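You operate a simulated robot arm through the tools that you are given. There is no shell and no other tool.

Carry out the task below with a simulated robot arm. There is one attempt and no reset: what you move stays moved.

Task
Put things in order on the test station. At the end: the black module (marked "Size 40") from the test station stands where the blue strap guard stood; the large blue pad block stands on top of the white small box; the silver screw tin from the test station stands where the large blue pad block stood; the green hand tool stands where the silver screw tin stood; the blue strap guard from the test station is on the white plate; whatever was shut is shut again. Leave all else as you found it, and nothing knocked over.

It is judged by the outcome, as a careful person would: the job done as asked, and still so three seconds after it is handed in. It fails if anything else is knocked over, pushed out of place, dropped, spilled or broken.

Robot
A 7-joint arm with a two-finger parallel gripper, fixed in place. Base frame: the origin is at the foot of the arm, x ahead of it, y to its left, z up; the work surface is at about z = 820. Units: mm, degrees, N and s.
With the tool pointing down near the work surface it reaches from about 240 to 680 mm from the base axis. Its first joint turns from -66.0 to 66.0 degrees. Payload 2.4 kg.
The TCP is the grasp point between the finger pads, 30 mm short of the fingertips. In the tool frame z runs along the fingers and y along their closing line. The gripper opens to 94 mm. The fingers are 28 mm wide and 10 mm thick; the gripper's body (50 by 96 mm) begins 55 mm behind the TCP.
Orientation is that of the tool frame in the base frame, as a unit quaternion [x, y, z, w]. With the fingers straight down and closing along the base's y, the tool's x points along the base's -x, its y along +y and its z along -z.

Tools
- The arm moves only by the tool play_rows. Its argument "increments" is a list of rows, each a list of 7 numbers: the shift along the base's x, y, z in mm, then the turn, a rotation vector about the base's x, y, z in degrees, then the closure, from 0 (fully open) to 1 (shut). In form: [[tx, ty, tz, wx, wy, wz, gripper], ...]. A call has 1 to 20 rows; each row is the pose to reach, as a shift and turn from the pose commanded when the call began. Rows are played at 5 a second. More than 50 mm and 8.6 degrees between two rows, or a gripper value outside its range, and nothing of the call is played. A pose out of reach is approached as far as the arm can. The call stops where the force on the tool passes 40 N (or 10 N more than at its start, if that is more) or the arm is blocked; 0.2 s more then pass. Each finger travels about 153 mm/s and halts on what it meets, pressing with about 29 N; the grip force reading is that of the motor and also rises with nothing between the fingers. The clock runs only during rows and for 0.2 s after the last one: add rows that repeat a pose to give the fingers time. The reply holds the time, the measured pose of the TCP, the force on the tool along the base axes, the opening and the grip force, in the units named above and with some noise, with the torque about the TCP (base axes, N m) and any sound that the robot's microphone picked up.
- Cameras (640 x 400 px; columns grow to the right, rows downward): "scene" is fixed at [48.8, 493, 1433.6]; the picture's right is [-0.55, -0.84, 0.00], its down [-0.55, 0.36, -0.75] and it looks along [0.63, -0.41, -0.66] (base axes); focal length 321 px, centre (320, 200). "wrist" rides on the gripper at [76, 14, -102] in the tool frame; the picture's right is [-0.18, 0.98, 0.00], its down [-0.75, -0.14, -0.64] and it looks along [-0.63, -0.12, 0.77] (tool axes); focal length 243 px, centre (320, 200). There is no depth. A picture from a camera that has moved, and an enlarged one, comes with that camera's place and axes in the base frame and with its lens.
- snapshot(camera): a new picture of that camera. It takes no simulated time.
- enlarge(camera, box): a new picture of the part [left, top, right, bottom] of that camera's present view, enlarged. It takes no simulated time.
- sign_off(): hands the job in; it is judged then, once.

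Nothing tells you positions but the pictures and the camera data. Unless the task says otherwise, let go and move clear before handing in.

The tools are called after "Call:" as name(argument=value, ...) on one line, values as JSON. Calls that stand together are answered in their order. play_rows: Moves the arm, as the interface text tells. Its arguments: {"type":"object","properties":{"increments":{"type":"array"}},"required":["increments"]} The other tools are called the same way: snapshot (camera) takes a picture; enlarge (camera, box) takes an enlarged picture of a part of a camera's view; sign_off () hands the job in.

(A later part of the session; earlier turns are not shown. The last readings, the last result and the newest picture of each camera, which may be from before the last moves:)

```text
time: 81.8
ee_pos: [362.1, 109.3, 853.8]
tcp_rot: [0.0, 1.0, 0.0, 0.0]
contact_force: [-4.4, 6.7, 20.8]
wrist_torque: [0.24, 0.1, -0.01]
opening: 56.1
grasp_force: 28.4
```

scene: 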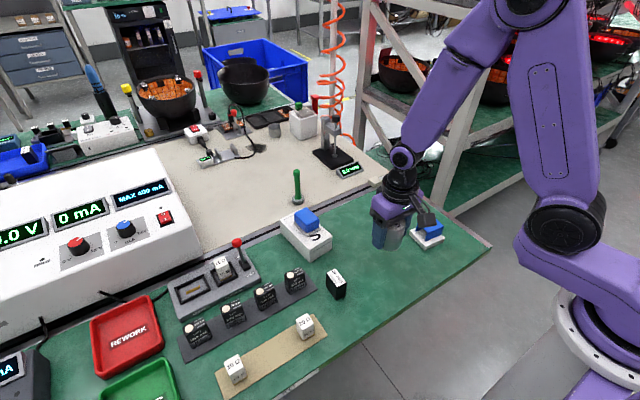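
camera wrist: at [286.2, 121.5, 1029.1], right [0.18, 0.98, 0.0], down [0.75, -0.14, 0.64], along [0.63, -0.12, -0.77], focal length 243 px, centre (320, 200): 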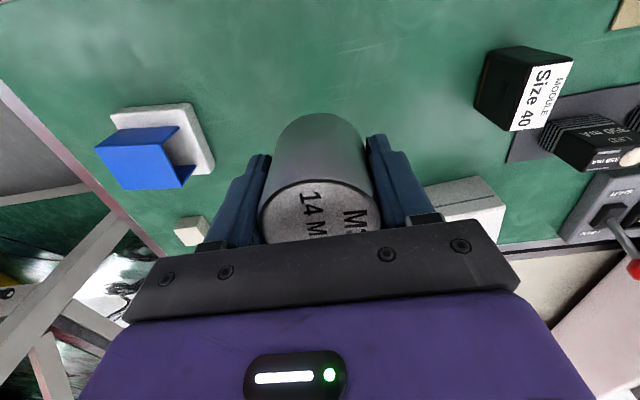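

The tin is down. I'll relieve the pressure and open fully but slowly.

Call:
play_rows(increments=[[0, 0, 0.7, 0, 0, 0, 1], [0, 0, 1.3, 0, 0, 0, 1], [0, 0, 1.3, 0, 0, 0, 1], [0, 0, 1.3, 0, 0, 0, 0.42], [0, 0, 1.3, 0, 0, 0, 0.39], [0, 0, 1.3, 0, 0, 0, 0.36], [0, 0, 1.3, 0, 0, 0, 0.32], [0, 0, 1.3, 0, 0, 0, 0.25], [0, 0, 1.3, 0, 0, 0, 0.15], [0, 0, 1.3, 0, 0, 0, 0.05], [0, 0, 1.3, 0, 0, 0, 0.05]])

Call:
snapshot(camera="wrist")

Call:
enlarge(camera="scene", box=[345, 215, 435, 285])

```text
time: 84.2
ee_pos: [361.9, 107.5, 854.6]
tcp_rot: [0.0, 1.0, 0.0, 0.001]
contact_force: [-0.3, -1.2, 0.4]
wrist_torque: [-0.01, -0.01, 0.0]
opening: 89.2
grasp_force: 0.1
```

```text
taken
camera wrist: at [286.4, 120.8, 956.9], right [0.18, 0.98, 0.0], down [0.75, -0.14, 0.64], along [0.63, -0.12, -0.77], focal length 243 px, centre (320, 200)
```

wrist: 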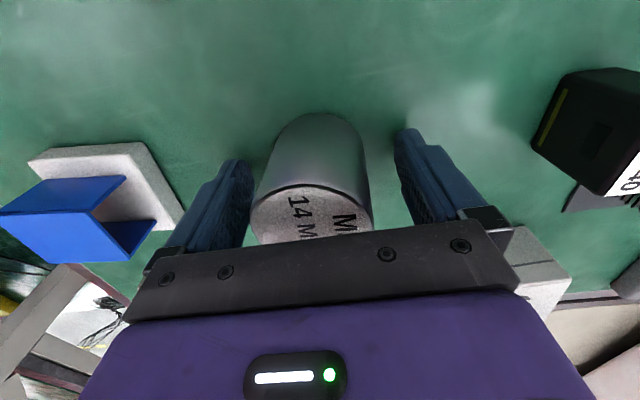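

```text
5.71 times, centred on (390, 250) of scene
camera zoom: at [48.8, 493.0, 1433.6], right [-0.55, -0.84, 0.0], down [-0.55, 0.36, -0.75], along [0.63, -0.41, -0.66], focal length 1832 px, centre (-80, -86)
```

zoom: 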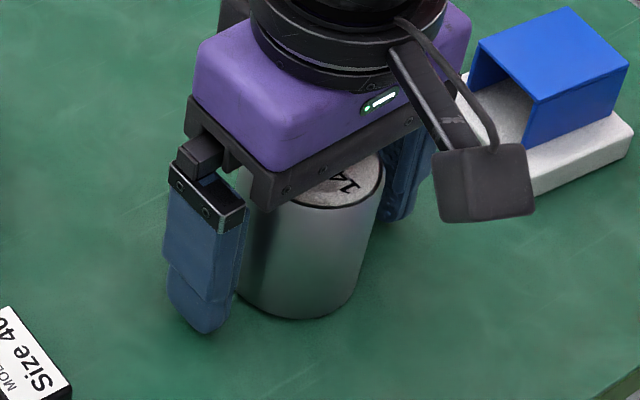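

The tin looks slightly shifted in the picture. I'll enlarge to check that it stands upright.

Call:
enlarge(camera="wrist", box=[220, 90, 420, 250])

Call:
enlarge(camera="scene", box=[365, 235, 415, 280])

```text
2.50 times, centred on (320, 170) of wrist
camera zoom: at [286.4, 120.8, 956.9], right [0.18, 0.98, 0.0], down [0.75, -0.14, 0.64], along [0.63, -0.12, -0.77], focal length 606 px, centre (320, 275)
```

zoom: 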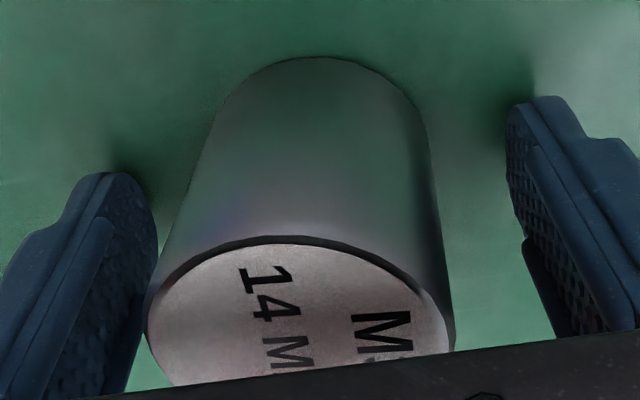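

```text
8.89 times, centred on (390, 258) of scene
camera zoom: at [48.8, 493.0, 1433.6], right [-0.55, -0.84, 0.0], down [-0.55, 0.36, -0.75], along [0.63, -0.41, -0.66], focal length 2850 px, centre (-302, -311)
```

zoom: 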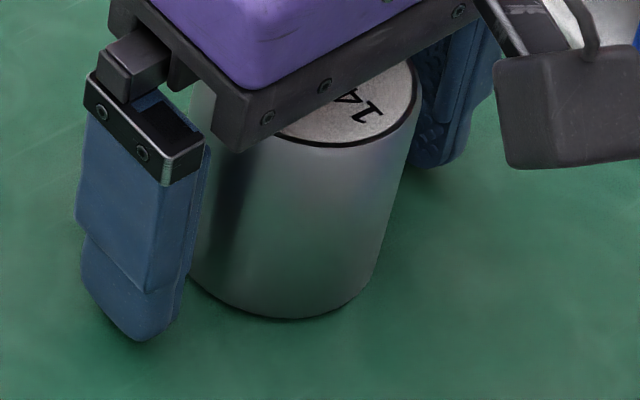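

I'll rise straight up with the fingers wide open and look at the tin from clear.

Call:
play_rows(increments=[[0, 0, 6, 0, 0, 0, 0], [0, 0, 16, 0, 0, 0, 0], [0, 0, 32, 0, 0, 0, 0], [0, 0, 55, 0, 0, 0, 0], [0, 0, 80, 0, 0, 0, 0], [-5, 0, 110, 0, 0, 0, 0], [-10, 0, 130, 0, 0, 0, 0], [-10, 0, 130, 0, 0, 0, 0]])

Call:
enlarge(camera="wrist", box=[230, 20, 430, 180])

Call:
enlarge(camera="scene", box=[355, 215, 425, 285])

```text
time: 86.0
ee_pos: [353.1, 109.5, 983.0]
tcp_rot: [0.0, 1.0, 0.0, -0.001]
contact_force: [0.3, -0.4, 0.2]
wrist_torque: [-0.01, -0.03, 0.01]
opening: 93.9
grasp_force: 0.1
```

```text
2.50 times, centred on (330, 100) of wrist
camera zoom: at [276.6, 121.6, 1085.6], right [0.18, 0.98, 0.0], down [0.75, -0.14, 0.64], along [0.63, -0.12, -0.77], focal length 606 px, centre (295, 450)
```

zoom: 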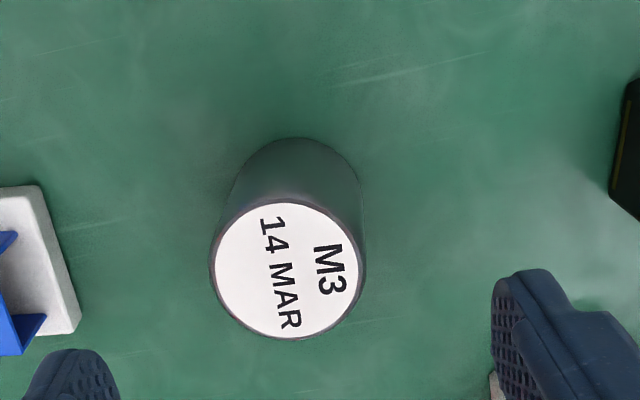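

```text
5.71 times, centred on (390, 250) of scene
camera zoom: at [48.8, 493.0, 1433.6], right [-0.55, -0.84, 0.0], down [-0.55, 0.36, -0.75], along [0.63, -0.41, -0.66], focal length 1832 px, centre (-80, -86)
```

zoom: 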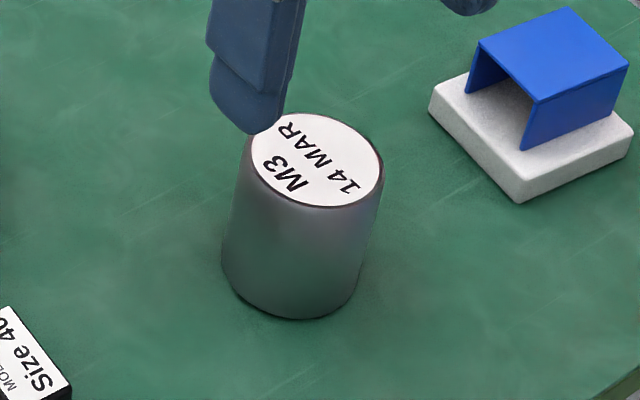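

Call:
enlarge(camera="scene", box=[365, 230, 410, 275])

Call:
enlarge(camera="wrist", box=[290, 60, 370, 165])

```text
8.89 times, centred on (388, 252) of scene
camera zoom: at [48.8, 493.0, 1433.6], right [-0.55, -0.84, 0.0], down [-0.55, 0.36, -0.75], along [0.63, -0.41, -0.66], focal length 2850 px, centre (-280, -267)
```

zoom: 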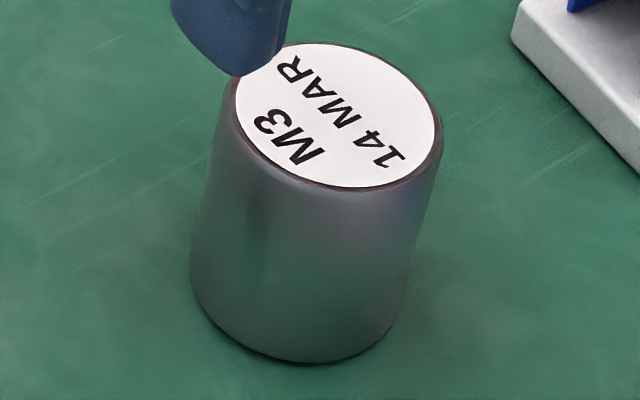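

```text
3.81 times, centred on (330, 112) of wrist
camera zoom: at [276.6, 121.6, 1085.6], right [0.18, 0.98, 0.0], down [0.75, -0.14, 0.64], along [0.63, -0.12, -0.77], focal length 924 px, centre (282, 533)
```

zoom: 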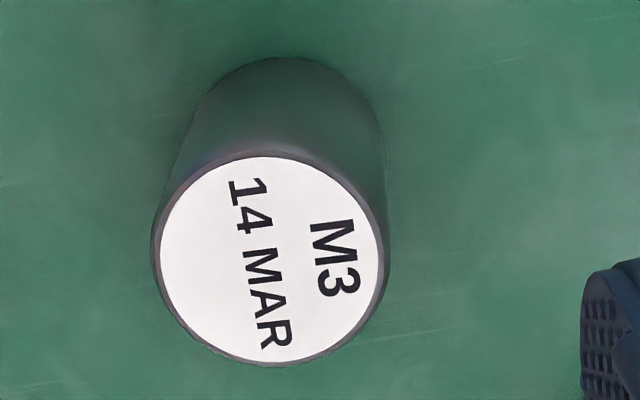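

Call:
enlarge(camera="wrist", box=[295, 65, 365, 115])

Call:
enlarge(camera="wrist", box=[295, 105, 365, 155])

Call:
enlarge(camera="scene", box=[372, 246, 407, 274])

```text
8.00 times, centred on (330, 90) of wrist
camera zoom: at [276.6, 121.6, 1085.6], right [0.18, 0.98, 0.0], down [0.75, -0.14, 0.64], along [0.63, -0.12, -0.77], focal length 1941 px, centre (240, 1080)
```

zoom: 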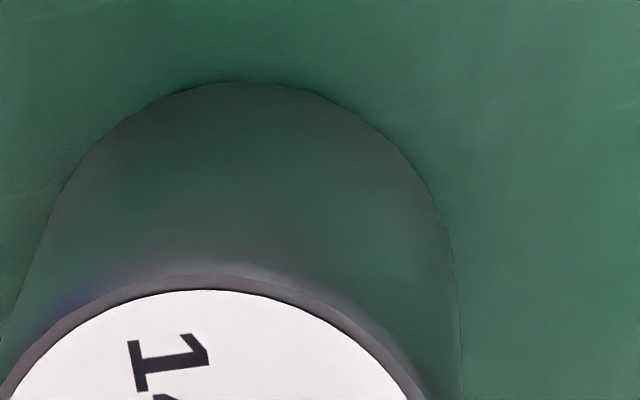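

```text
8.00 times, centred on (330, 130) of wrist
camera zoom: at [276.6, 121.6, 1085.6], right [0.18, 0.98, 0.0], down [0.75, -0.14, 0.64], along [0.63, -0.12, -0.77], focal length 1941 px, centre (240, 760)
```

zoom: 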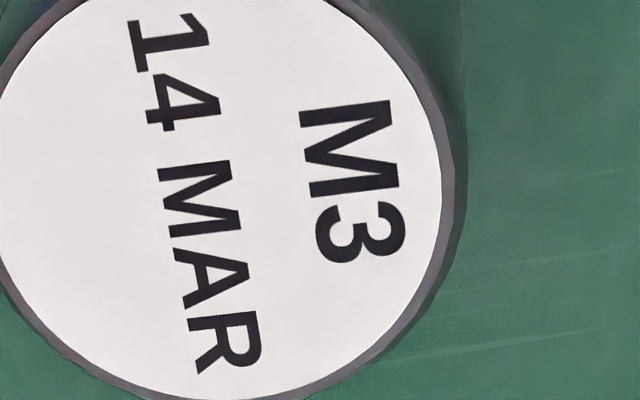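

```text
14.29 times, centred on (390, 260) of scene
camera zoom: at [48.8, 493.0, 1433.6], right [-0.55, -0.84, 0.0], down [-0.55, 0.36, -0.75], along [0.63, -0.41, -0.66], focal length 4581 px, centre (-673, -657)
```

zoom: 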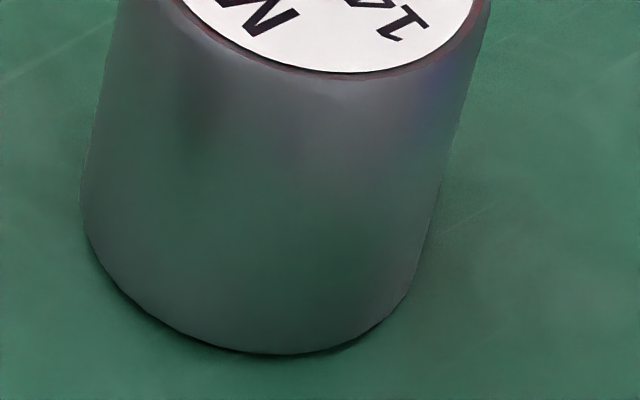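

The pictures hint that the tin may lean a few degrees. I'll let a second pass without moving and compare.

Call:
play_rows(increments=[[0, 0, 0, 0, 0, 0, 0], [0, 0, 0, 0, 0, 0, 0], [0, 0, 0, 0, 0, 0, 0], [0, 0, 0, 0, 0, 0, 0], [0, 0, 0, 0, 0, 0, 0]])

Call:
enlarge(camera="wrist", box=[290, 60, 370, 165])

Call:
enlarge(camera="scene", box=[372, 246, 407, 274])

```text
time: 87.2
ee_pos: [353.1, 108.8, 983.2]
tcp_rot: [0.0, 1.0, 0.0, 0.0]
contact_force: [0.0, -0.2, -0.5]
wrist_torque: [0.01, -0.01, 0.01]
opening: 93.9
grasp_force: 0.1
```

```text
3.81 times, centred on (330, 112) of wrist
camera zoom: at [276.8, 121.6, 1085.4], right [0.18, 0.98, 0.0], down [0.75, -0.14, 0.64], along [0.63, -0.12, -0.77], focal length 924 px, centre (282, 533)
```

zoom: 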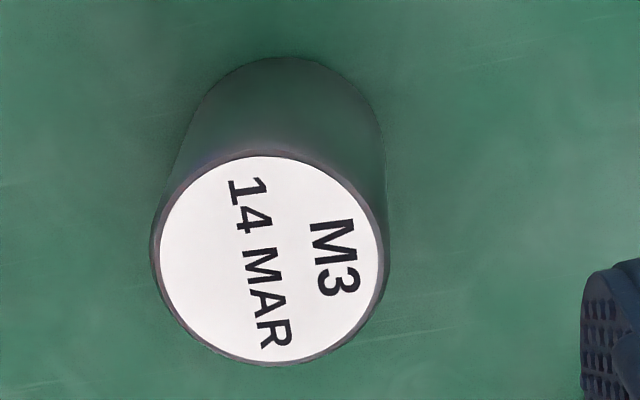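

```text
14.29 times, centred on (390, 260) of scene
camera zoom: at [48.8, 493.0, 1433.6], right [-0.55, -0.84, 0.0], down [-0.55, 0.36, -0.75], along [0.63, -0.41, -0.66], focal length 4581 px, centre (-673, -657)
```

zoom: 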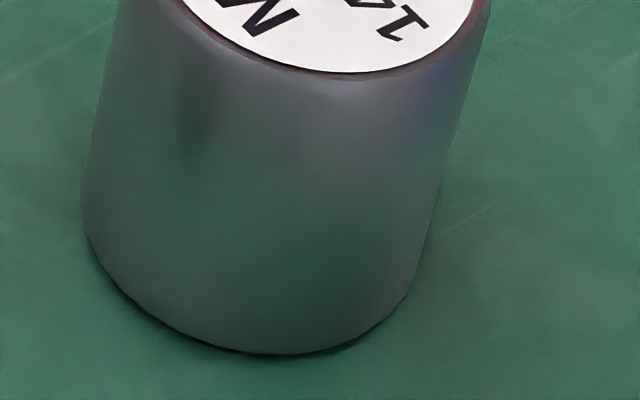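

The tin is static. To judge its lean properly I'll place the wrist camera almost straight above it.

Call:
play_rows(increments=[[15, -2, -5, 0, 0, 0, 0], [31, -4, -10, 0, 0, 0, 0], [46, -7, -15, 0, 0, 0, 0], [61, -9, -15, 0, 0, 0, 0], [61, -9, -15, 0, 0, 0, 0]])

Call:
enlarge(camera="wrist", box=[260, 0, 380, 75])

Call:
snapshot(camera="wrist")

```text
time: 88.4
ee_pos: [413.6, 100.7, 969.6]
tcp_rot: [0.0, 1.0, -0.001, -0.001]
contact_force: [-0.5, -0.1, 0.1]
wrist_torque: [0.0, 0.0, 0.05]
opening: 94.1
grasp_force: 0.0
```

```text
5.33 times, centred on (320, 38) of wrist
camera zoom: at [336.8, 113.0, 1070.4], right [0.19, 0.98, 0.0], down [0.75, -0.14, 0.64], along [0.63, -0.12, -0.77], focal length 1294 px, centre (320, 1067)
```

zoom: 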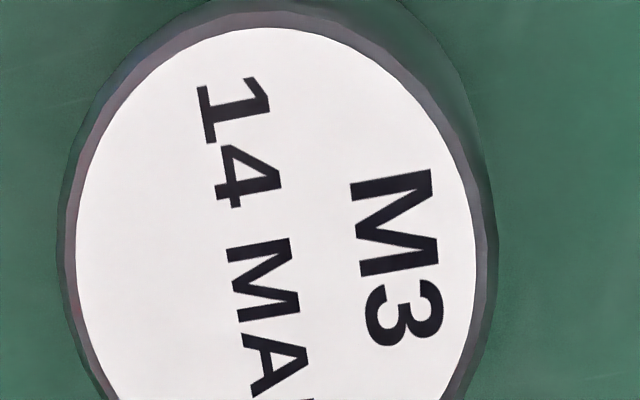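

```text
taken
camera wrist: at [336.8, 113.0, 1070.4], right [0.19, 0.98, 0.0], down [0.75, -0.14, 0.64], along [0.63, -0.12, -0.77], focal length 243 px, centre (320, 200)
```

wrist: 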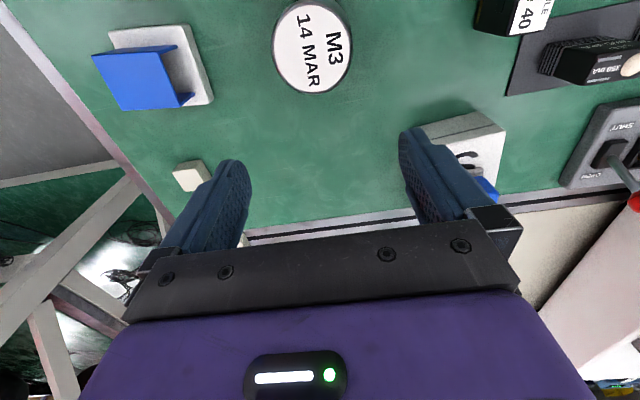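

Call:
enlarge(camera="wrist", box=[264, 0, 304, 40])

Call:
enlarge(camera="wrist", box=[320, 0, 360, 40])

```text
10.00 times, centred on (284, 20) of wrist
camera zoom: at [336.8, 113.0, 1070.4], right [0.19, 0.98, 0.0], down [0.75, -0.14, 0.64], along [0.63, -0.12, -0.77], focal length 2426 px, centre (680, 2000)
```

zoom: 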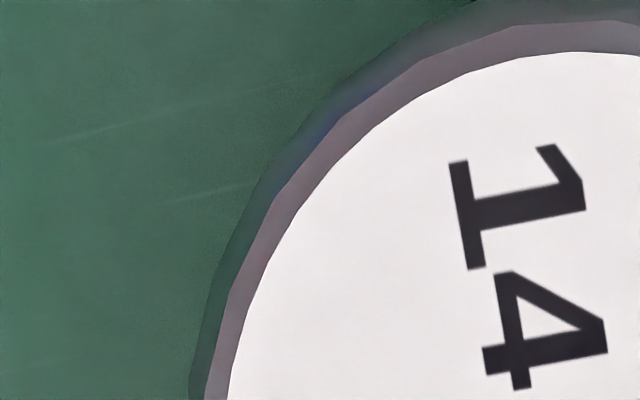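

```text
10.00 times, centred on (340, 20) of wrist
camera zoom: at [336.8, 113.0, 1070.4], right [0.19, 0.98, 0.0], down [0.75, -0.14, 0.64], along [0.63, -0.12, -0.77], focal length 2426 px, centre (120, 2000)
```

zoom: 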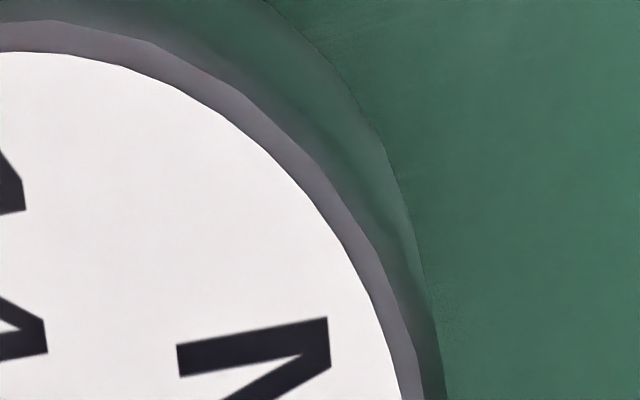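

From above, the tin's base shows more on one side, so it does seem to lean about 3° towards -y. I'll look at its foot from the +y side to see why.

Call:
play_rows(increments=[[-4, 8, 0, 0, 0, -8.2, 0], [-8, 16, 0, 0, 0, -16.4, 0], [-13, 24, 0, 0, 0, -24.6, 0], [-17, 32, 0, 0, 0, -32.8, 0], [-22, 40, 0, 0, 0, -41, 0], [-26, 48, 0, 0, 0, -49.2, 0], [-31, 57, 0, 0, 0, -57.4, 0], [-36, 66, 0, 0, 0, -65.6, 0], [-41, 75, 0, 0, 0, -73.8, 0], [-46, 84, 0, 0, 0, -82, 0], [-50, 91, 0, 0, 0, -90, 0], [-50, 91, -20, 0, 0, -90, 0], [-50, 91, -40, 0, 0, -90, 0], [-50, 91, -60, 0, 0, -90, 0], [-50, 91, -75, 0, 0, -90, 0], [-50, 91, -75, 0, 0, -90, 0]])

Call:
snapshot(camera="wrist")

Call:
enlarge(camera="wrist", box=[250, 90, 390, 230])

```text
time: 91.8
ee_pos: [362.7, 190.3, 895.8]
tcp_rot: [0.707, 0.707, 0.0, 0.001]
contact_force: [-0.4, -0.6, 0.2]
wrist_torque: [-0.02, 0.02, -0.01]
opening: 94.0
grasp_force: 0.2
```

```text
taken
camera wrist: at [378.1, 265.1, 997.5], right [0.98, -0.18, 0.0], down [-0.14, -0.75, 0.64], along [-0.12, -0.63, -0.77], focal length 243 px, centre (320, 200)
```

wrist: 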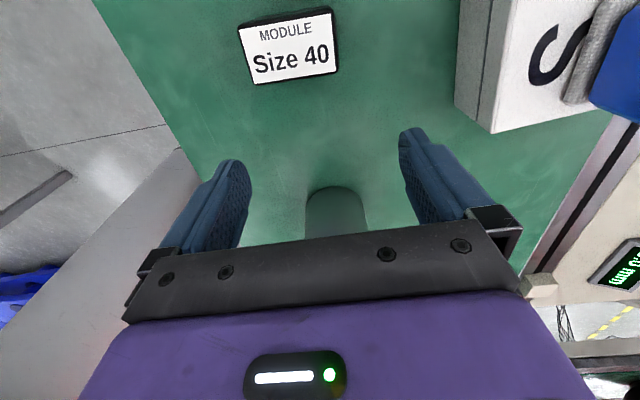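

```text
2.86 times, centred on (320, 160) of wrist
camera zoom: at [378.1, 265.1, 997.5], right [0.98, -0.18, 0.0], down [-0.14, -0.75, 0.64], along [-0.12, -0.63, -0.77], focal length 693 px, centre (320, 314)
```

zoom: 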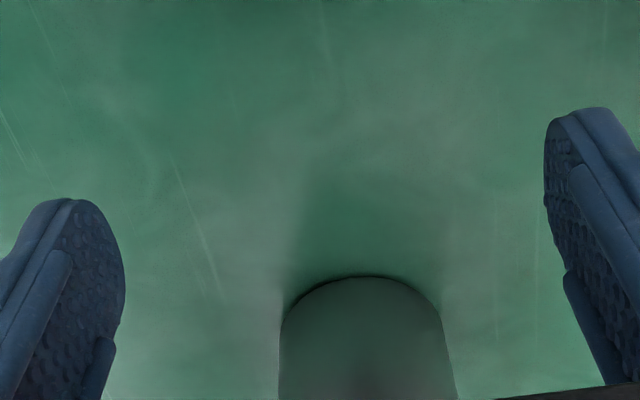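

Call:
enlarge(camera="wrist", box=[300, 175, 375, 225])

Call:
enlarge(camera="scene", box=[365, 230, 410, 275])

```text
8.00 times, centred on (338, 200) of wrist
camera zoom: at [378.1, 265.1, 997.5], right [0.98, -0.18, 0.0], down [-0.14, -0.75, 0.64], along [-0.12, -0.63, -0.77], focal length 1941 px, centre (180, 200)
```

zoom: 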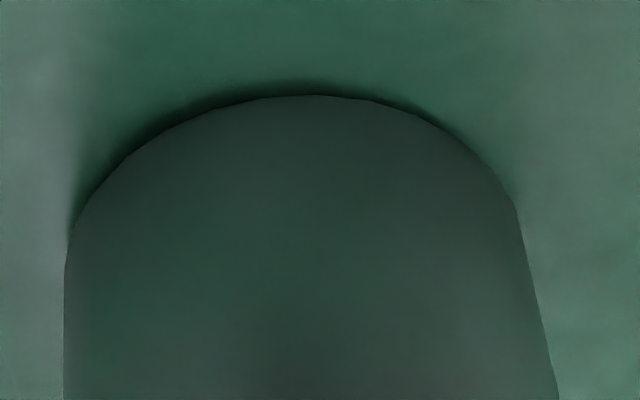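

```text
8.89 times, centred on (388, 252) of scene
camera zoom: at [48.8, 493.0, 1433.6], right [-0.55, -0.84, 0.0], down [-0.55, 0.36, -0.75], along [0.63, -0.41, -0.66], focal length 2850 px, centre (-280, -267)
```

zoom: 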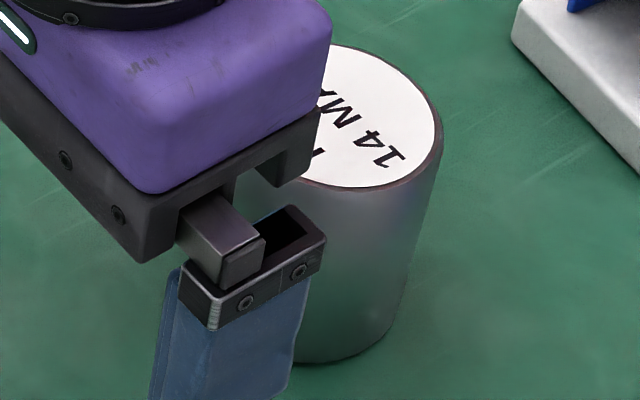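

The +y edge of the tin's foot is indeed slightly raised. I'll go back over it, re-grip it with the fingers closing along y to square it up, and set it down more gently.

Call:
play_rows(increments=[[0, 0, 20, 0, 0, 0, 0], [0, 0, 50, 0, 0, 0, 0], [0, -5, 80, 0, 0, 8, 0], [0, -12, 90, 0, 0, 16, 0], [0, -20, 90, 0, 0, 24, 0], [0, -28, 90, 0, 0, 32, 0], [0, -36, 90, 0, 0, 40, 0], [0, -44, 90, 0, 0, 48, 0], [0, -52, 90, 0, 0, 56, 0], [0, -60, 90, 0, 0, 64, 0], [0, -68, 90, 0, 0, 72, 0], [0, -76, 90, 0, 0, 80, 0], [0, -82, 90, 0, 0, 88, 0], [0, -84, 90, 0, 0, 90, 0], [0, -84, 90, 0, 0, 90, 0]])

Call:
snapshot(camera="wrist")

Call:
enlarge(camera="scene", box=[365, 230, 410, 275])

```text
time: 95.0
ee_pos: [364.0, 105.3, 983.8]
tcp_rot: [0.0, 1.0, -0.001, 0.0]
contact_force: [-0.5, 0.5, 0.0]
wrist_torque: [0.0, 0.0, -0.03]
opening: 94.1
grasp_force: 0.0
```

```text
taken
camera wrist: at [287.1, 118.6, 1086.6], right [0.18, 0.98, 0.0], down [0.75, -0.14, 0.64], along [0.63, -0.12, -0.77], focal length 243 px, centre (320, 200)
```

wrist: 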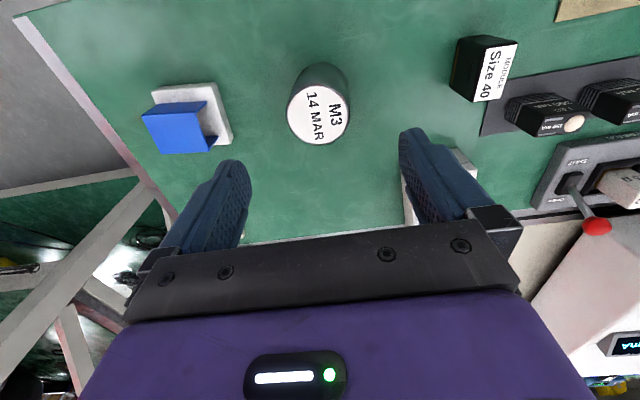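

```text
8.89 times, centred on (388, 252) of scene
camera zoom: at [48.8, 493.0, 1433.6], right [-0.55, -0.84, 0.0], down [-0.55, 0.36, -0.75], along [0.63, -0.41, -0.66], focal length 2850 px, centre (-280, -267)
```

zoom: 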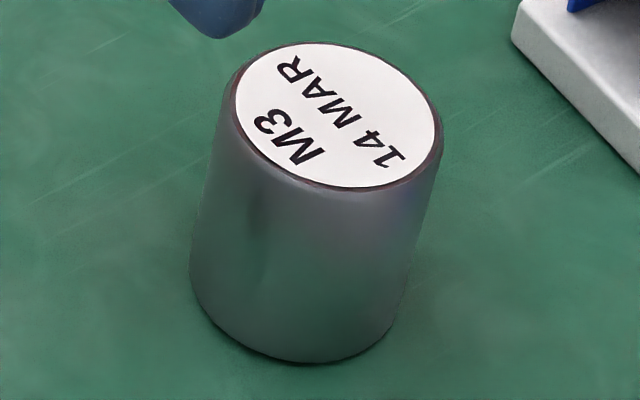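

Call:
play_rows(increments=[[-0.5, 0, -18, 0, 0, 0, 0], [-0.5, 0, -38, 0, 0, 0, 0], [-0.5, 0, -58, 0, 0, 0, 0], [-0.5, 0, -78, 0, 0, 0, 0], [-0.5, 0, -96, 0, 0, 0, 0], [-0.5, 0, -110, 0, 0, 0, 0], [-0.5, 0, -121, 0, 0, 0, 0], [-0.5, 0, -127, 0, 0, 0, 0], [-0.5, 0, -129, 0, 0, 0, 0], [-0.5, 0, -129, 0, 0, 0, 0]])

Call:
enlarge(camera="wrist", box=[220, 90, 420, 250])

```text
time: 97.2
ee_pos: [361.6, 103.9, 856.5]
tcp_rot: [0.0, 1.0, 0.0, 0.001]
contact_force: [0.0, -0.7, 0.1]
wrist_torque: [0.02, 0.03, -0.03]
opening: 93.9
grasp_force: 0.1
```

```text
2.50 times, centred on (320, 170) of wrist
camera zoom: at [286.5, 117.9, 957.5], right [0.18, 0.98, 0.0], down [0.75, -0.14, 0.64], along [0.63, -0.12, -0.77], focal length 606 px, centre (320, 275)
```

zoom: 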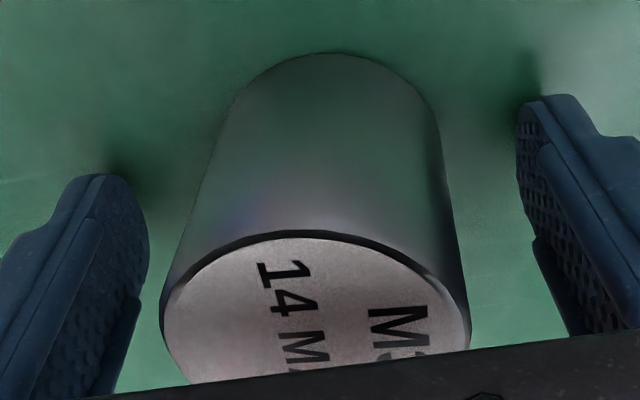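

The lean is visible here. I'll close slowly to square the tin up.

Call:
play_rows(increments=[[0, 0, 0, 0, 0, 0, 0.15], [0, 0, 0, 0, 0, 0, 0.24], [0, 0, 0, 0, 0, 0, 0.29], [0, 0, 0, 0, 0, 0, 0.32], [0, 0, 0, 0, 0, 0, 0.34], [0, 0, 0, 0, 0, 0, 0.36], [0, 0, 0, 0, 0, 0, 0.38], [0, 0, 0, 0, 0, 0, 0.4], [0, 0, 0, 0, 0, 0, 0.42], [0, 0, 0, 0, 0, 0, 0.45], [0, 0, 0, 0, 0, 0, 0.6], [0, 0, 0, 0, 0, 0, 1], [0, 0, 0, 0, 0, 0, 1]])

Call:
enlarge(camera="wrist", box=[220, 90, 420, 250])

Call:
enlarge(camera="scene", box=[355, 225, 415, 280])

```text
time: 100.0
ee_pos: [363.1, 105.6, 855.6]
tcp_rot: [0.001, 1.0, 0.0, 0.0]
contact_force: [0.7, 0.9, 0.1]
wrist_torque: [0.01, -0.02, 0.0]
opening: 55.8
grasp_force: 29.0
```

```text
2.50 times, centred on (320, 170) of wrist
camera zoom: at [286.5, 118.0, 957.6], right [0.18, 0.98, 0.0], down [0.75, -0.14, 0.64], along [0.63, -0.12, -0.77], focal length 606 px, centre (320, 275)
```

zoom: 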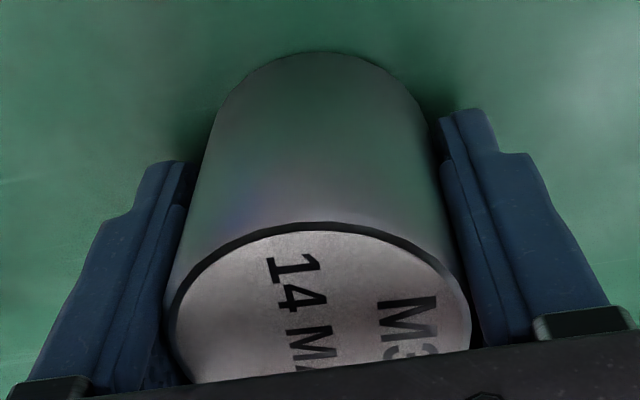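

```text
7.27 times, centred on (385, 252) of scene
camera zoom: at [48.8, 493.0, 1433.6], right [-0.55, -0.84, 0.0], down [-0.55, 0.36, -0.75], along [0.63, -0.41, -0.66], focal length 2332 px, centre (-153, -182)
```

zoom: 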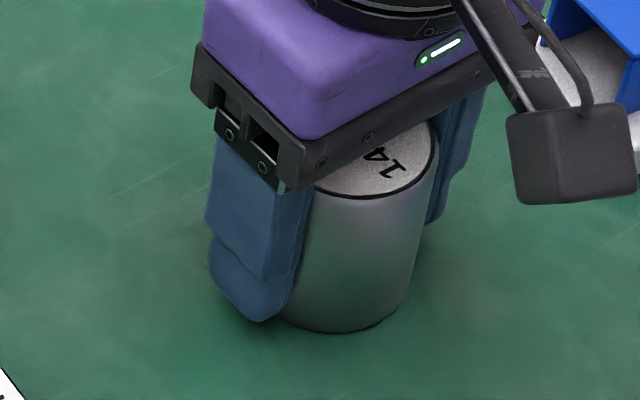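

The tin is square in the fingers now. I'll lift it a little and look at the mat beneath for anything that might have tilted it.

Call:
play_rows(increments=[[0, 0, 5, 0, 0, 0, 1], [0, 0, 15, 0, 0, 0, 1], [0, 0, 28, 0, 0, 0, 1], [0, 0, 42, 0, 0, 0, 1], [0, 0, 55, 0, 0, 0, 1], [0, 0, 60, 0, 0, 0, 1], [0, 0, 60, 0, 0, 0, 1]])

Call:
enlarge(camera="scene", box=[350, 225, 420, 285])

Call:
enlarge(camera="wrist", box=[220, 60, 420, 250])

```text
time: 101.6
ee_pos: [362.8, 105.7, 915.2]
tcp_rot: [0.0, 1.0, 0.0, -0.001]
contact_force: [-0.6, 0.5, -2.5]
wrist_torque: [-0.05, -0.04, -0.01]
opening: 56.1
grasp_force: 29.2
```

```text
6.67 times, centred on (385, 255) of scene
camera zoom: at [48.8, 493.0, 1433.6], right [-0.55, -0.84, 0.0], down [-0.55, 0.36, -0.75], along [0.63, -0.41, -0.66], focal length 2138 px, centre (-113, -167)
```

zoom: 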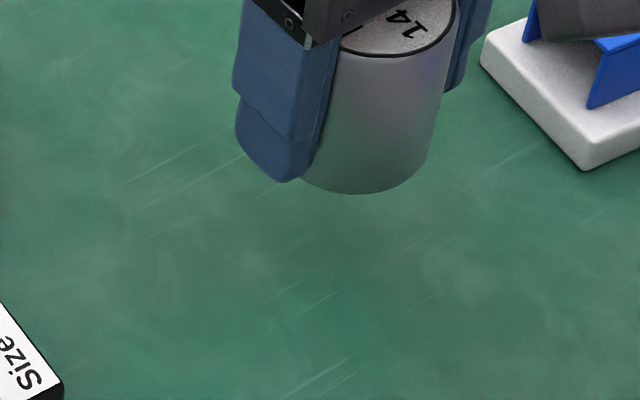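

```text
2.11 times, centred on (320, 155) of wrist
camera zoom: at [286.7, 118.4, 1017.9], right [0.18, 0.98, 0.0], down [0.75, -0.14, 0.64], along [0.63, -0.12, -0.77], focal length 511 px, centre (320, 295)
```

zoom: 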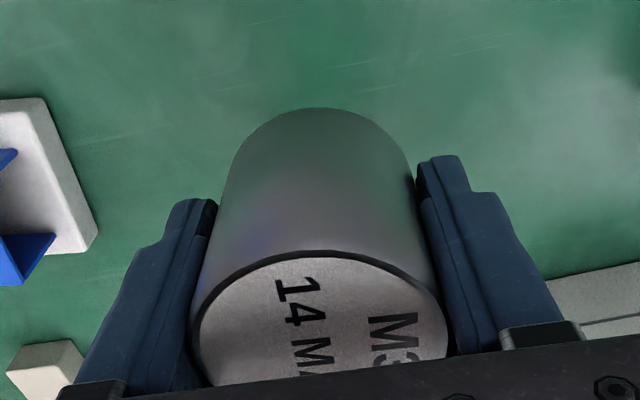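

Nothing lies beneath, so I'll set the tin down again more gently, 2 mm further in +y, stopping at the first light contact.

Call:
play_rows(increments=[[0, 0.7, -10, 0, 0, 0, 1], [0, 1.4, -24, 0, 0, 0, 1], [0, 2, -38, 0, 0, 0, 1], [0, 2, -48, 0, 0, 0, 1], [0, 2, -54, 0, 0, 0, 1], [0, 2, -57, 0, 0, 0, 1], [0, 2, -58, 0, 0, 0, 1], [0, 2, -58, 0, 0, 0, 1]])

Call:
play_rows(increments=[[0, 0, -0.4, 0, 0, 0, 1], [0, 0, -0.8, 0, 0, 0, 1], [0, 0, -0.8, 0, 0, 0, 1]])

```text
time: 103.4
ee_pos: [362.9, 107.4, 857.2]
tcp_rot: [0.0, 1.0, 0.0, 0.0]
contact_force: [-0.7, -0.2, -2.0]
wrist_torque: [-0.02, 0.02, -0.03]
opening: 55.9
grasp_force: 28.7
```

```text
time: 104.2
ee_pos: [361.9, 107.2, 856.8]
tcp_rot: [-0.001, 1.0, 0.0, -0.001]
contact_force: [0.5, -1.0, -2.5]
wrist_torque: [-0.01, 0.01, -0.01]
opening: 56.0
grasp_force: 28.7
```

Call:
play_rows(increments=[[0, 0, -0.3, 0, 0, 0, 1], [0, 0, -0.6, 0, 0, 0, 1], [0, 0, -0.6, 0, 0, 0, 1]])

```text
time: 105.0
ee_pos: [362.7, 107.9, 856.2]
tcp_rot: [0.0, 1.0, -0.001, 0.0]
contact_force: [0.2, -0.9, -1.9]
wrist_torque: [0.01, -0.02, -0.01]
opening: 55.9
grasp_force: 28.8
```

Call:
play_rows(increments=[[0, 0, -0.3, 0, 0, 0, 1], [0, 0, -0.6, 0, 0, 0, 1], [0, 0, -0.6, 0, 0, 0, 1]])

```text
time: 105.8
ee_pos: [362.7, 108.9, 855.9]
tcp_rot: [0.0, 1.0, 0.0, 0.0]
contact_force: [1.1, -0.1, -2.3]
wrist_torque: [0.02, -0.01, 0.01]
opening: 55.8
grasp_force: 29.1
```

Call:
play_rows(increments=[[0, 0, -0.3, 0, 0, 0, 1], [0, 0, -0.5, 0, 0, 0, 1], [0, 0, -0.5, 0, 0, 0, 1]])

```text
time: 106.6
ee_pos: [362.5, 107.6, 856.1]
tcp_rot: [0.0, 1.0, 0.0, -0.001]
contact_force: [-1.1, 3.0, 13.1]
wrist_torque: [0.1, 0.04, -0.02]
opening: 55.8
grasp_force: 29.1
```

Light contact. I'll ease off a little and check the attitude before opening.

Call:
play_rows(increments=[[0, 0, 0.3, 0, 0, 0, 1], [0, 0, 0.3, 0, 0, 0, 1], [0, 0, 0.3, 0, 0, 0, 1]])

Call:
enlarge(camera="wrist", box=[220, 90, 420, 250])

Call:
enlarge(camera="scene", box=[365, 235, 410, 280])

```text
time: 107.4
ee_pos: [363.5, 107.3, 855.3]
tcp_rot: [0.0, 1.0, 0.001, 0.0]
contact_force: [-1.9, 4.2, 11.4]
wrist_torque: [0.15, 0.1, 0.04]
opening: 56.0
grasp_force: 29.4
```

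```text
2.50 times, centred on (320, 170) of wrist
camera zoom: at [286.8, 120.7, 957.6], right [0.18, 0.98, 0.0], down [0.75, -0.14, 0.64], along [0.63, -0.12, -0.77], focal length 606 px, centre (320, 275)
```

zoom: 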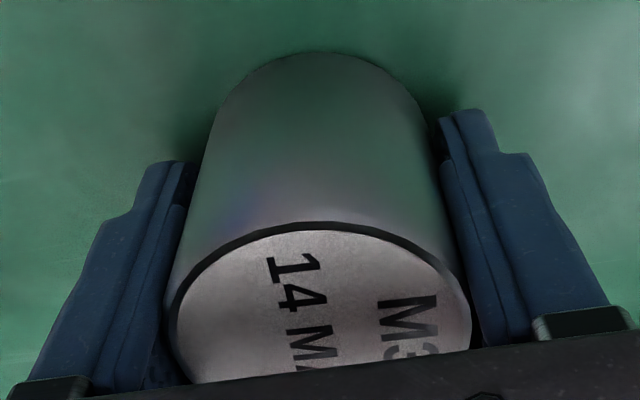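

```text
8.89 times, centred on (388, 258) of scene
camera zoom: at [48.6, 493.0, 1433.6], right [-0.55, -0.84, 0.0], down [-0.55, 0.36, -0.75], along [0.63, -0.41, -0.66], focal length 2850 px, centre (-280, -311)
```

zoom: 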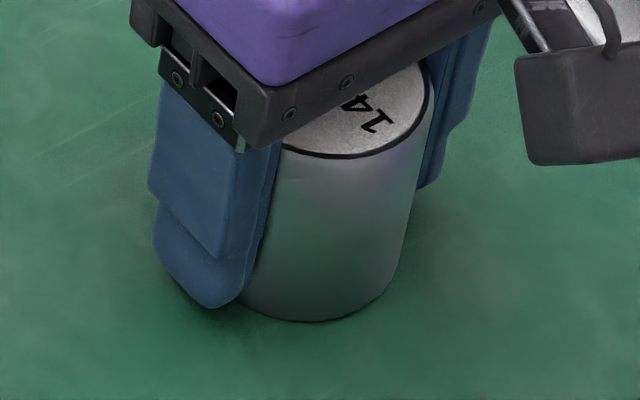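

Upright in the grip. I'll ease off a bit more so that it barely touches, then open in very small steps.

Call:
play_rows(increments=[[0, 0, 0.3, 0, 0, 0, 1], [0, 0, 0.3, 0, 0, 0, 1], [0, 0, 0.3, 0, 0, 0, 0.7], [0, 0, 0.3, 0, 0, 0, 0.5], [0, 0, 0.3, 0, 0, 0, 0.43]])

Call:
play_rows(increments=[[0, 0, 0, 0, 0, 0, 0.41], [0, 0, 0, 0, 0, 0, 0.405], [0, 0, 0, 0, 0, 0, 0.4], [0, 0, 0, 0, 0, 0, 0.395], [0, 0, 0, 0, 0, 0, 0.39], [0, 0, 0, 0, 0, 0, 0.385], [0, 0, 0, 0, 0, 0, 0.38], [0, 0, 0, 0, 0, 0, 0.38]])

Call:
enlarge(camera="wrist", box=[220, 90, 420, 250])

```text
time: 108.6
ee_pos: [362.8, 108.1, 855.9]
tcp_rot: [0.001, 1.0, 0.0, 0.0]
contact_force: [0.2, 0.2, -2.5]
wrist_torque: [-0.02, -0.01, 0.01]
opening: 56.0
grasp_force: 28.9
```

```text
time: 110.4
ee_pos: [363.2, 107.6, 855.0]
tcp_rot: [0.0, 1.0, 0.0, 0.0]
contact_force: [0.3, 0.6, -0.2]
wrist_torque: [0.02, 0.02, -0.03]
opening: 58.6
grasp_force: 0.2
```

```text
2.50 times, centred on (320, 170) of wrist
camera zoom: at [286.5, 120.1, 958.1], right [0.18, 0.98, 0.0], down [0.75, -0.14, 0.64], along [0.63, -0.12, -0.77], focal length 606 px, centre (320, 275)
```

zoom: 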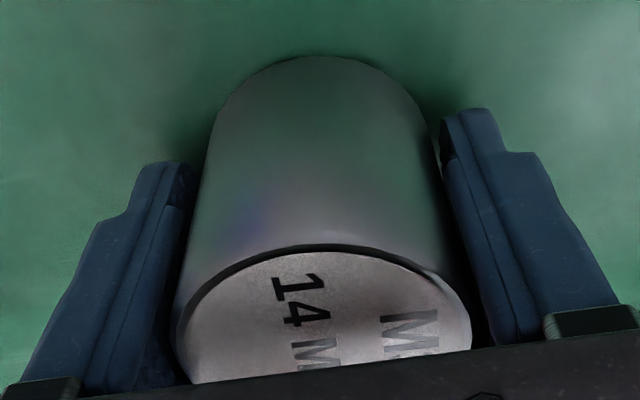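

The top moved towards +x on release. I'll open fully, rise and look from above again.

Call:
play_rows(increments=[[0, 0, 0, 0, 0, 0, 0.34], [0, 0, 0, 0, 0, 0, 0.28], [0, 0, 0, 0, 0, 0, 0.15], [0, 0, 0, 0, 0, 0, 0], [0, 0, 10, 0, 0, 0, 0], [0, 0, 30, 0, 0, 0, 0], [0, 0, 60, 0, 0, 0, 0], [0, 0, 90, 0, 0, 0, 0], [15, -2, 115, 0, 0, 0, 0], [31, -5, 115, 0, 0, 0, 0], [46, -7, 115, 0, 0, 0, 0], [51, -9, 115, 0, 0, 0, 0], [51, -9, 115, 0, 0, 0, 0]])

Call:
enlarge(camera="wrist", box=[260, 0, 380, 75])

Call:
enlarge(camera="scene", box=[365, 230, 410, 275])

Call:
enlarge(camera="scene", box=[320, 255, 360, 305])

```text
time: 113.2
ee_pos: [414.0, 100.4, 970.6]
tcp_rot: [0.0, 1.0, 0.0, -0.002]
contact_force: [0.3, 0.2, 0.5]
wrist_torque: [0.03, 0.03, 0.01]
opening: 93.9
grasp_force: 0.1
```

```text
5.33 times, centred on (320, 38) of wrist
camera zoom: at [338.4, 112.9, 1072.2], right [0.18, 0.98, 0.0], down [0.75, -0.14, 0.64], along [0.63, -0.12, -0.77], focal length 1294 px, centre (320, 1067)
```

zoom: 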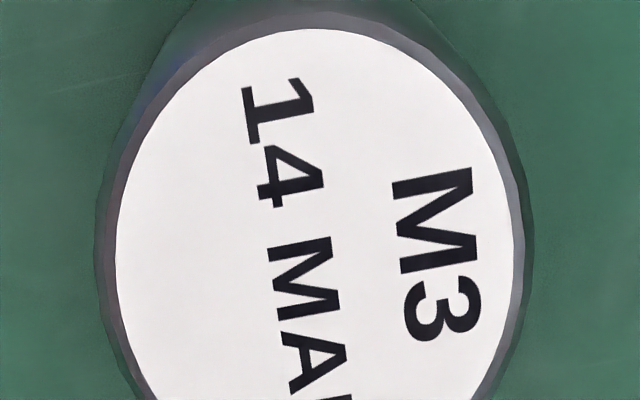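

```text
8.89 times, centred on (388, 252) of scene
camera zoom: at [48.8, 493.0, 1433.6], right [-0.55, -0.84, 0.0], down [-0.55, 0.36, -0.75], along [0.63, -0.41, -0.66], focal length 2850 px, centre (-280, -267)
```

zoom: 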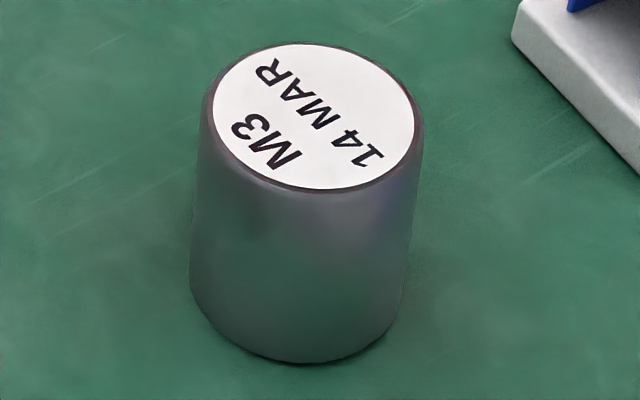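

```text
8.00 times, centred on (340, 280) of scene
camera zoom: at [48.8, 493.0, 1433.6], right [-0.55, -0.84, 0.0], down [-0.55, 0.36, -0.75], along [0.63, -0.41, -0.66], focal length 2565 px, centre (160, -440)
```

zoom: 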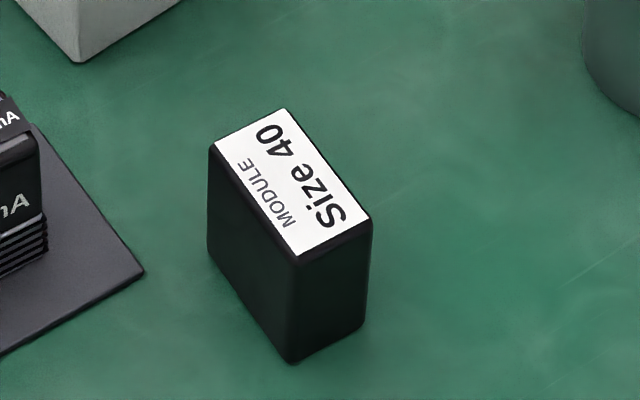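

I'll enlarge the rim on both sides again to judge the present lean.

Call:
enlarge(camera="wrist", box=[272, 0, 312, 40])

Call:
enlarge(camera="wrist", box=[320, 0, 360, 40])

Call:
snapshot(camera="wrist")

```text
10.00 times, centred on (292, 20) of wrist
camera zoom: at [338.4, 112.9, 1072.2], right [0.18, 0.98, 0.0], down [0.75, -0.14, 0.64], along [0.63, -0.12, -0.77], focal length 2426 px, centre (600, 2000)
```

zoom: 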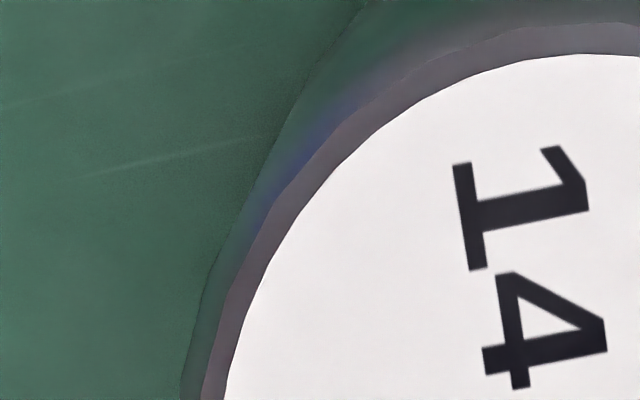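

```text
10.00 times, centred on (340, 20) of wrist
camera zoom: at [338.4, 112.9, 1072.2], right [0.18, 0.98, 0.0], down [0.75, -0.14, 0.64], along [0.63, -0.12, -0.77], focal length 2426 px, centre (120, 2000)
```

zoom: 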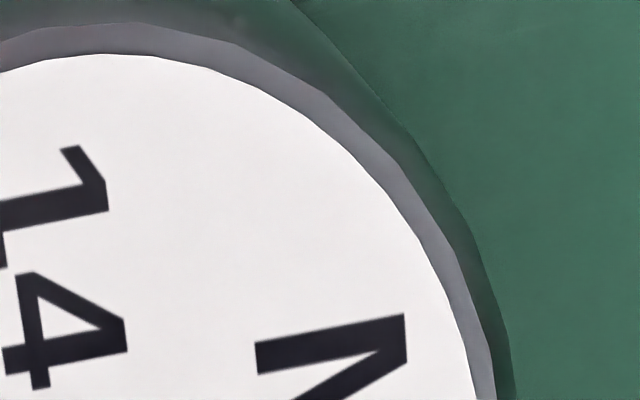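

```text
taken
camera wrist: at [338.4, 112.9, 1072.2], right [0.18, 0.98, 0.0], down [0.75, -0.14, 0.64], along [0.63, -0.12, -0.77], focal length 243 px, centre (320, 200)
```

wrist: 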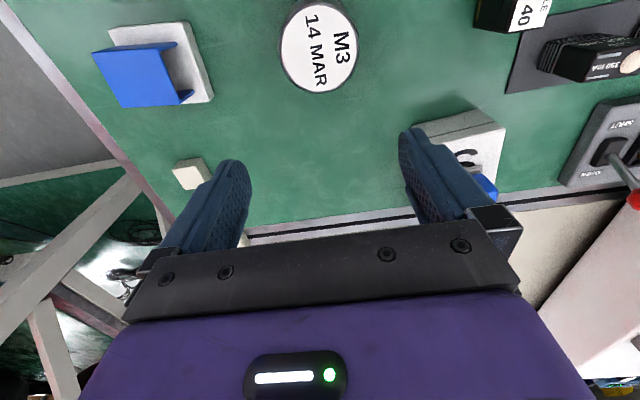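

The tin leans about 4° towards +x now, so its foot or the surface must be uneven. I'll look at the tin's old spot for a clue.

Call:
enlarge(camera="scene", box=[330, 175, 385, 220])

Call:
enlarge(camera="scene", box=[290, 140, 400, 230])

```text
8.89 times, centred on (358, 198) of scene
camera zoom: at [48.8, 493.0, 1433.6], right [-0.55, -0.84, 0.0], down [-0.55, 0.36, -0.75], along [0.63, -0.41, -0.66], focal length 2850 px, centre (-13, 222)
```

zoom: 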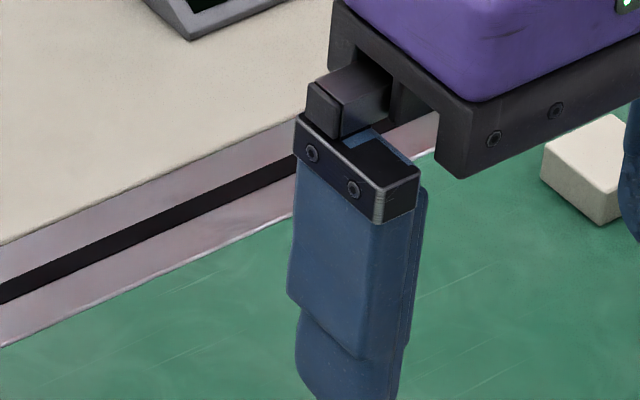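

```text
4.44 times, centred on (345, 185) of scene
camera zoom: at [48.8, 493.0, 1433.6], right [-0.55, -0.84, 0.0], down [-0.55, 0.36, -0.75], along [0.63, -0.41, -0.66], focal length 1425 px, centre (209, 267)
```

zoom: 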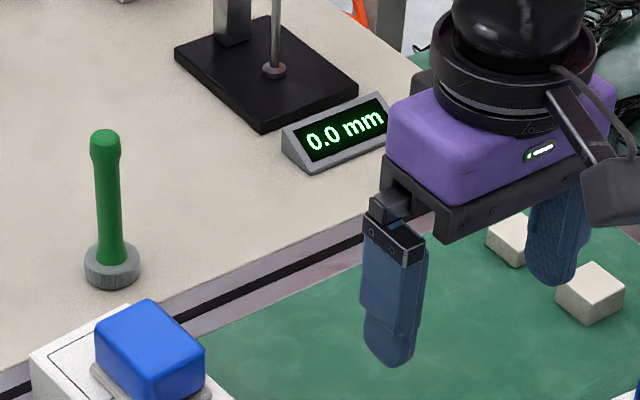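

Call:
play_rows(increments=[[15, -8, 10, 0, 0, 0, 0], [32, -18, 22, 0, 0, 0, 0], [50, -30, 34, 0, 0, 0, 0], [68, -42, 38, 0, 0, 0, 0], [84, -52, 38, 0, 0, 0, 0], [96, -59, 38, 0, 0, 0, 0], [96, -59, 38, 0, 0, 0, 0]])

Call:
snapshot(camera="wrist")

Call:
enlarge(camera="wrist", box=[240, 90, 420, 220])

Call:
enlarge(camera="scene", box=[365, 230, 410, 275])

```text
time: 114.8
ee_pos: [512.2, 38.9, 1008.3]
tcp_rot: [0.0, 1.0, 0.001, -0.002]
contact_force: [0.0, -0.2, 0.8]
wrist_torque: [0.0, 0.01, 0.01]
opening: 94.0
grasp_force: 0.0
```

```text
taken
camera wrist: at [434.0, 52.9, 1110.1], right [0.18, 0.98, 0.0], down [0.75, -0.14, 0.64], along [0.63, -0.12, -0.77], focal length 243 px, centre (320, 200)
```

wrist: 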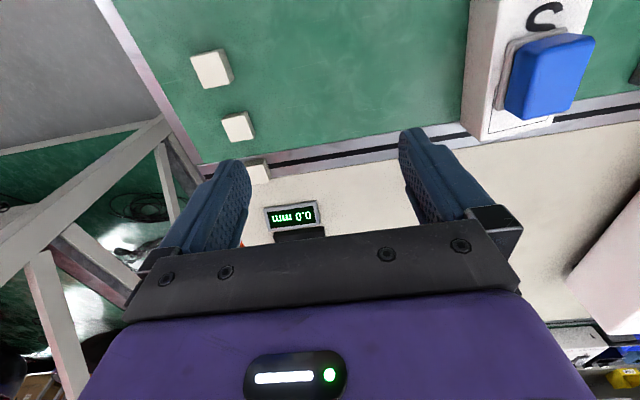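

```text
3.08 times, centred on (330, 155) of wrist
camera zoom: at [434.0, 52.9, 1110.1], right [0.18, 0.98, 0.0], down [0.75, -0.14, 0.64], along [0.63, -0.12, -0.77], focal length 746 px, centre (289, 338)
```

zoom: 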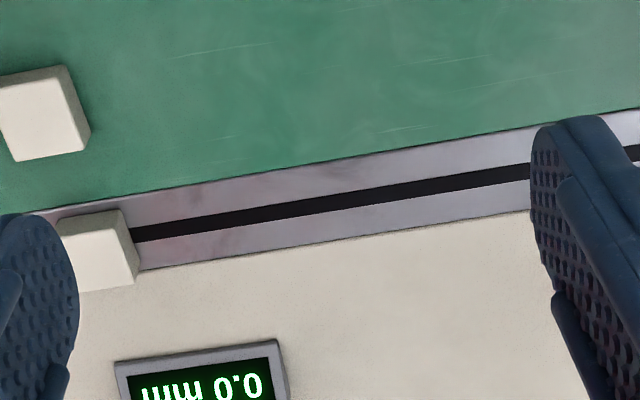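

```text
8.89 times, centred on (388, 252) of scene
camera zoom: at [48.8, 493.0, 1433.6], right [-0.55, -0.84, 0.0], down [-0.55, 0.36, -0.75], along [0.63, -0.41, -0.66], focal length 2850 px, centre (-280, -267)
```

zoom: 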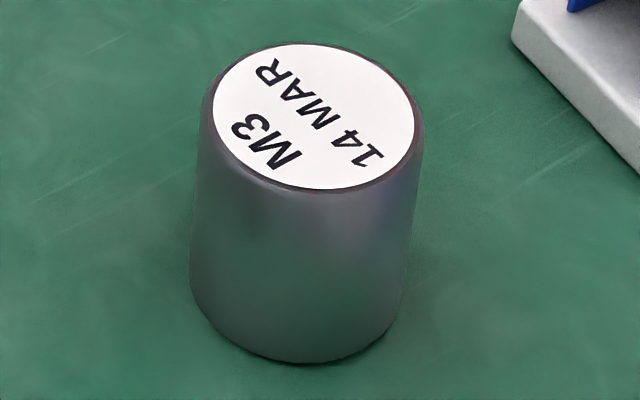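

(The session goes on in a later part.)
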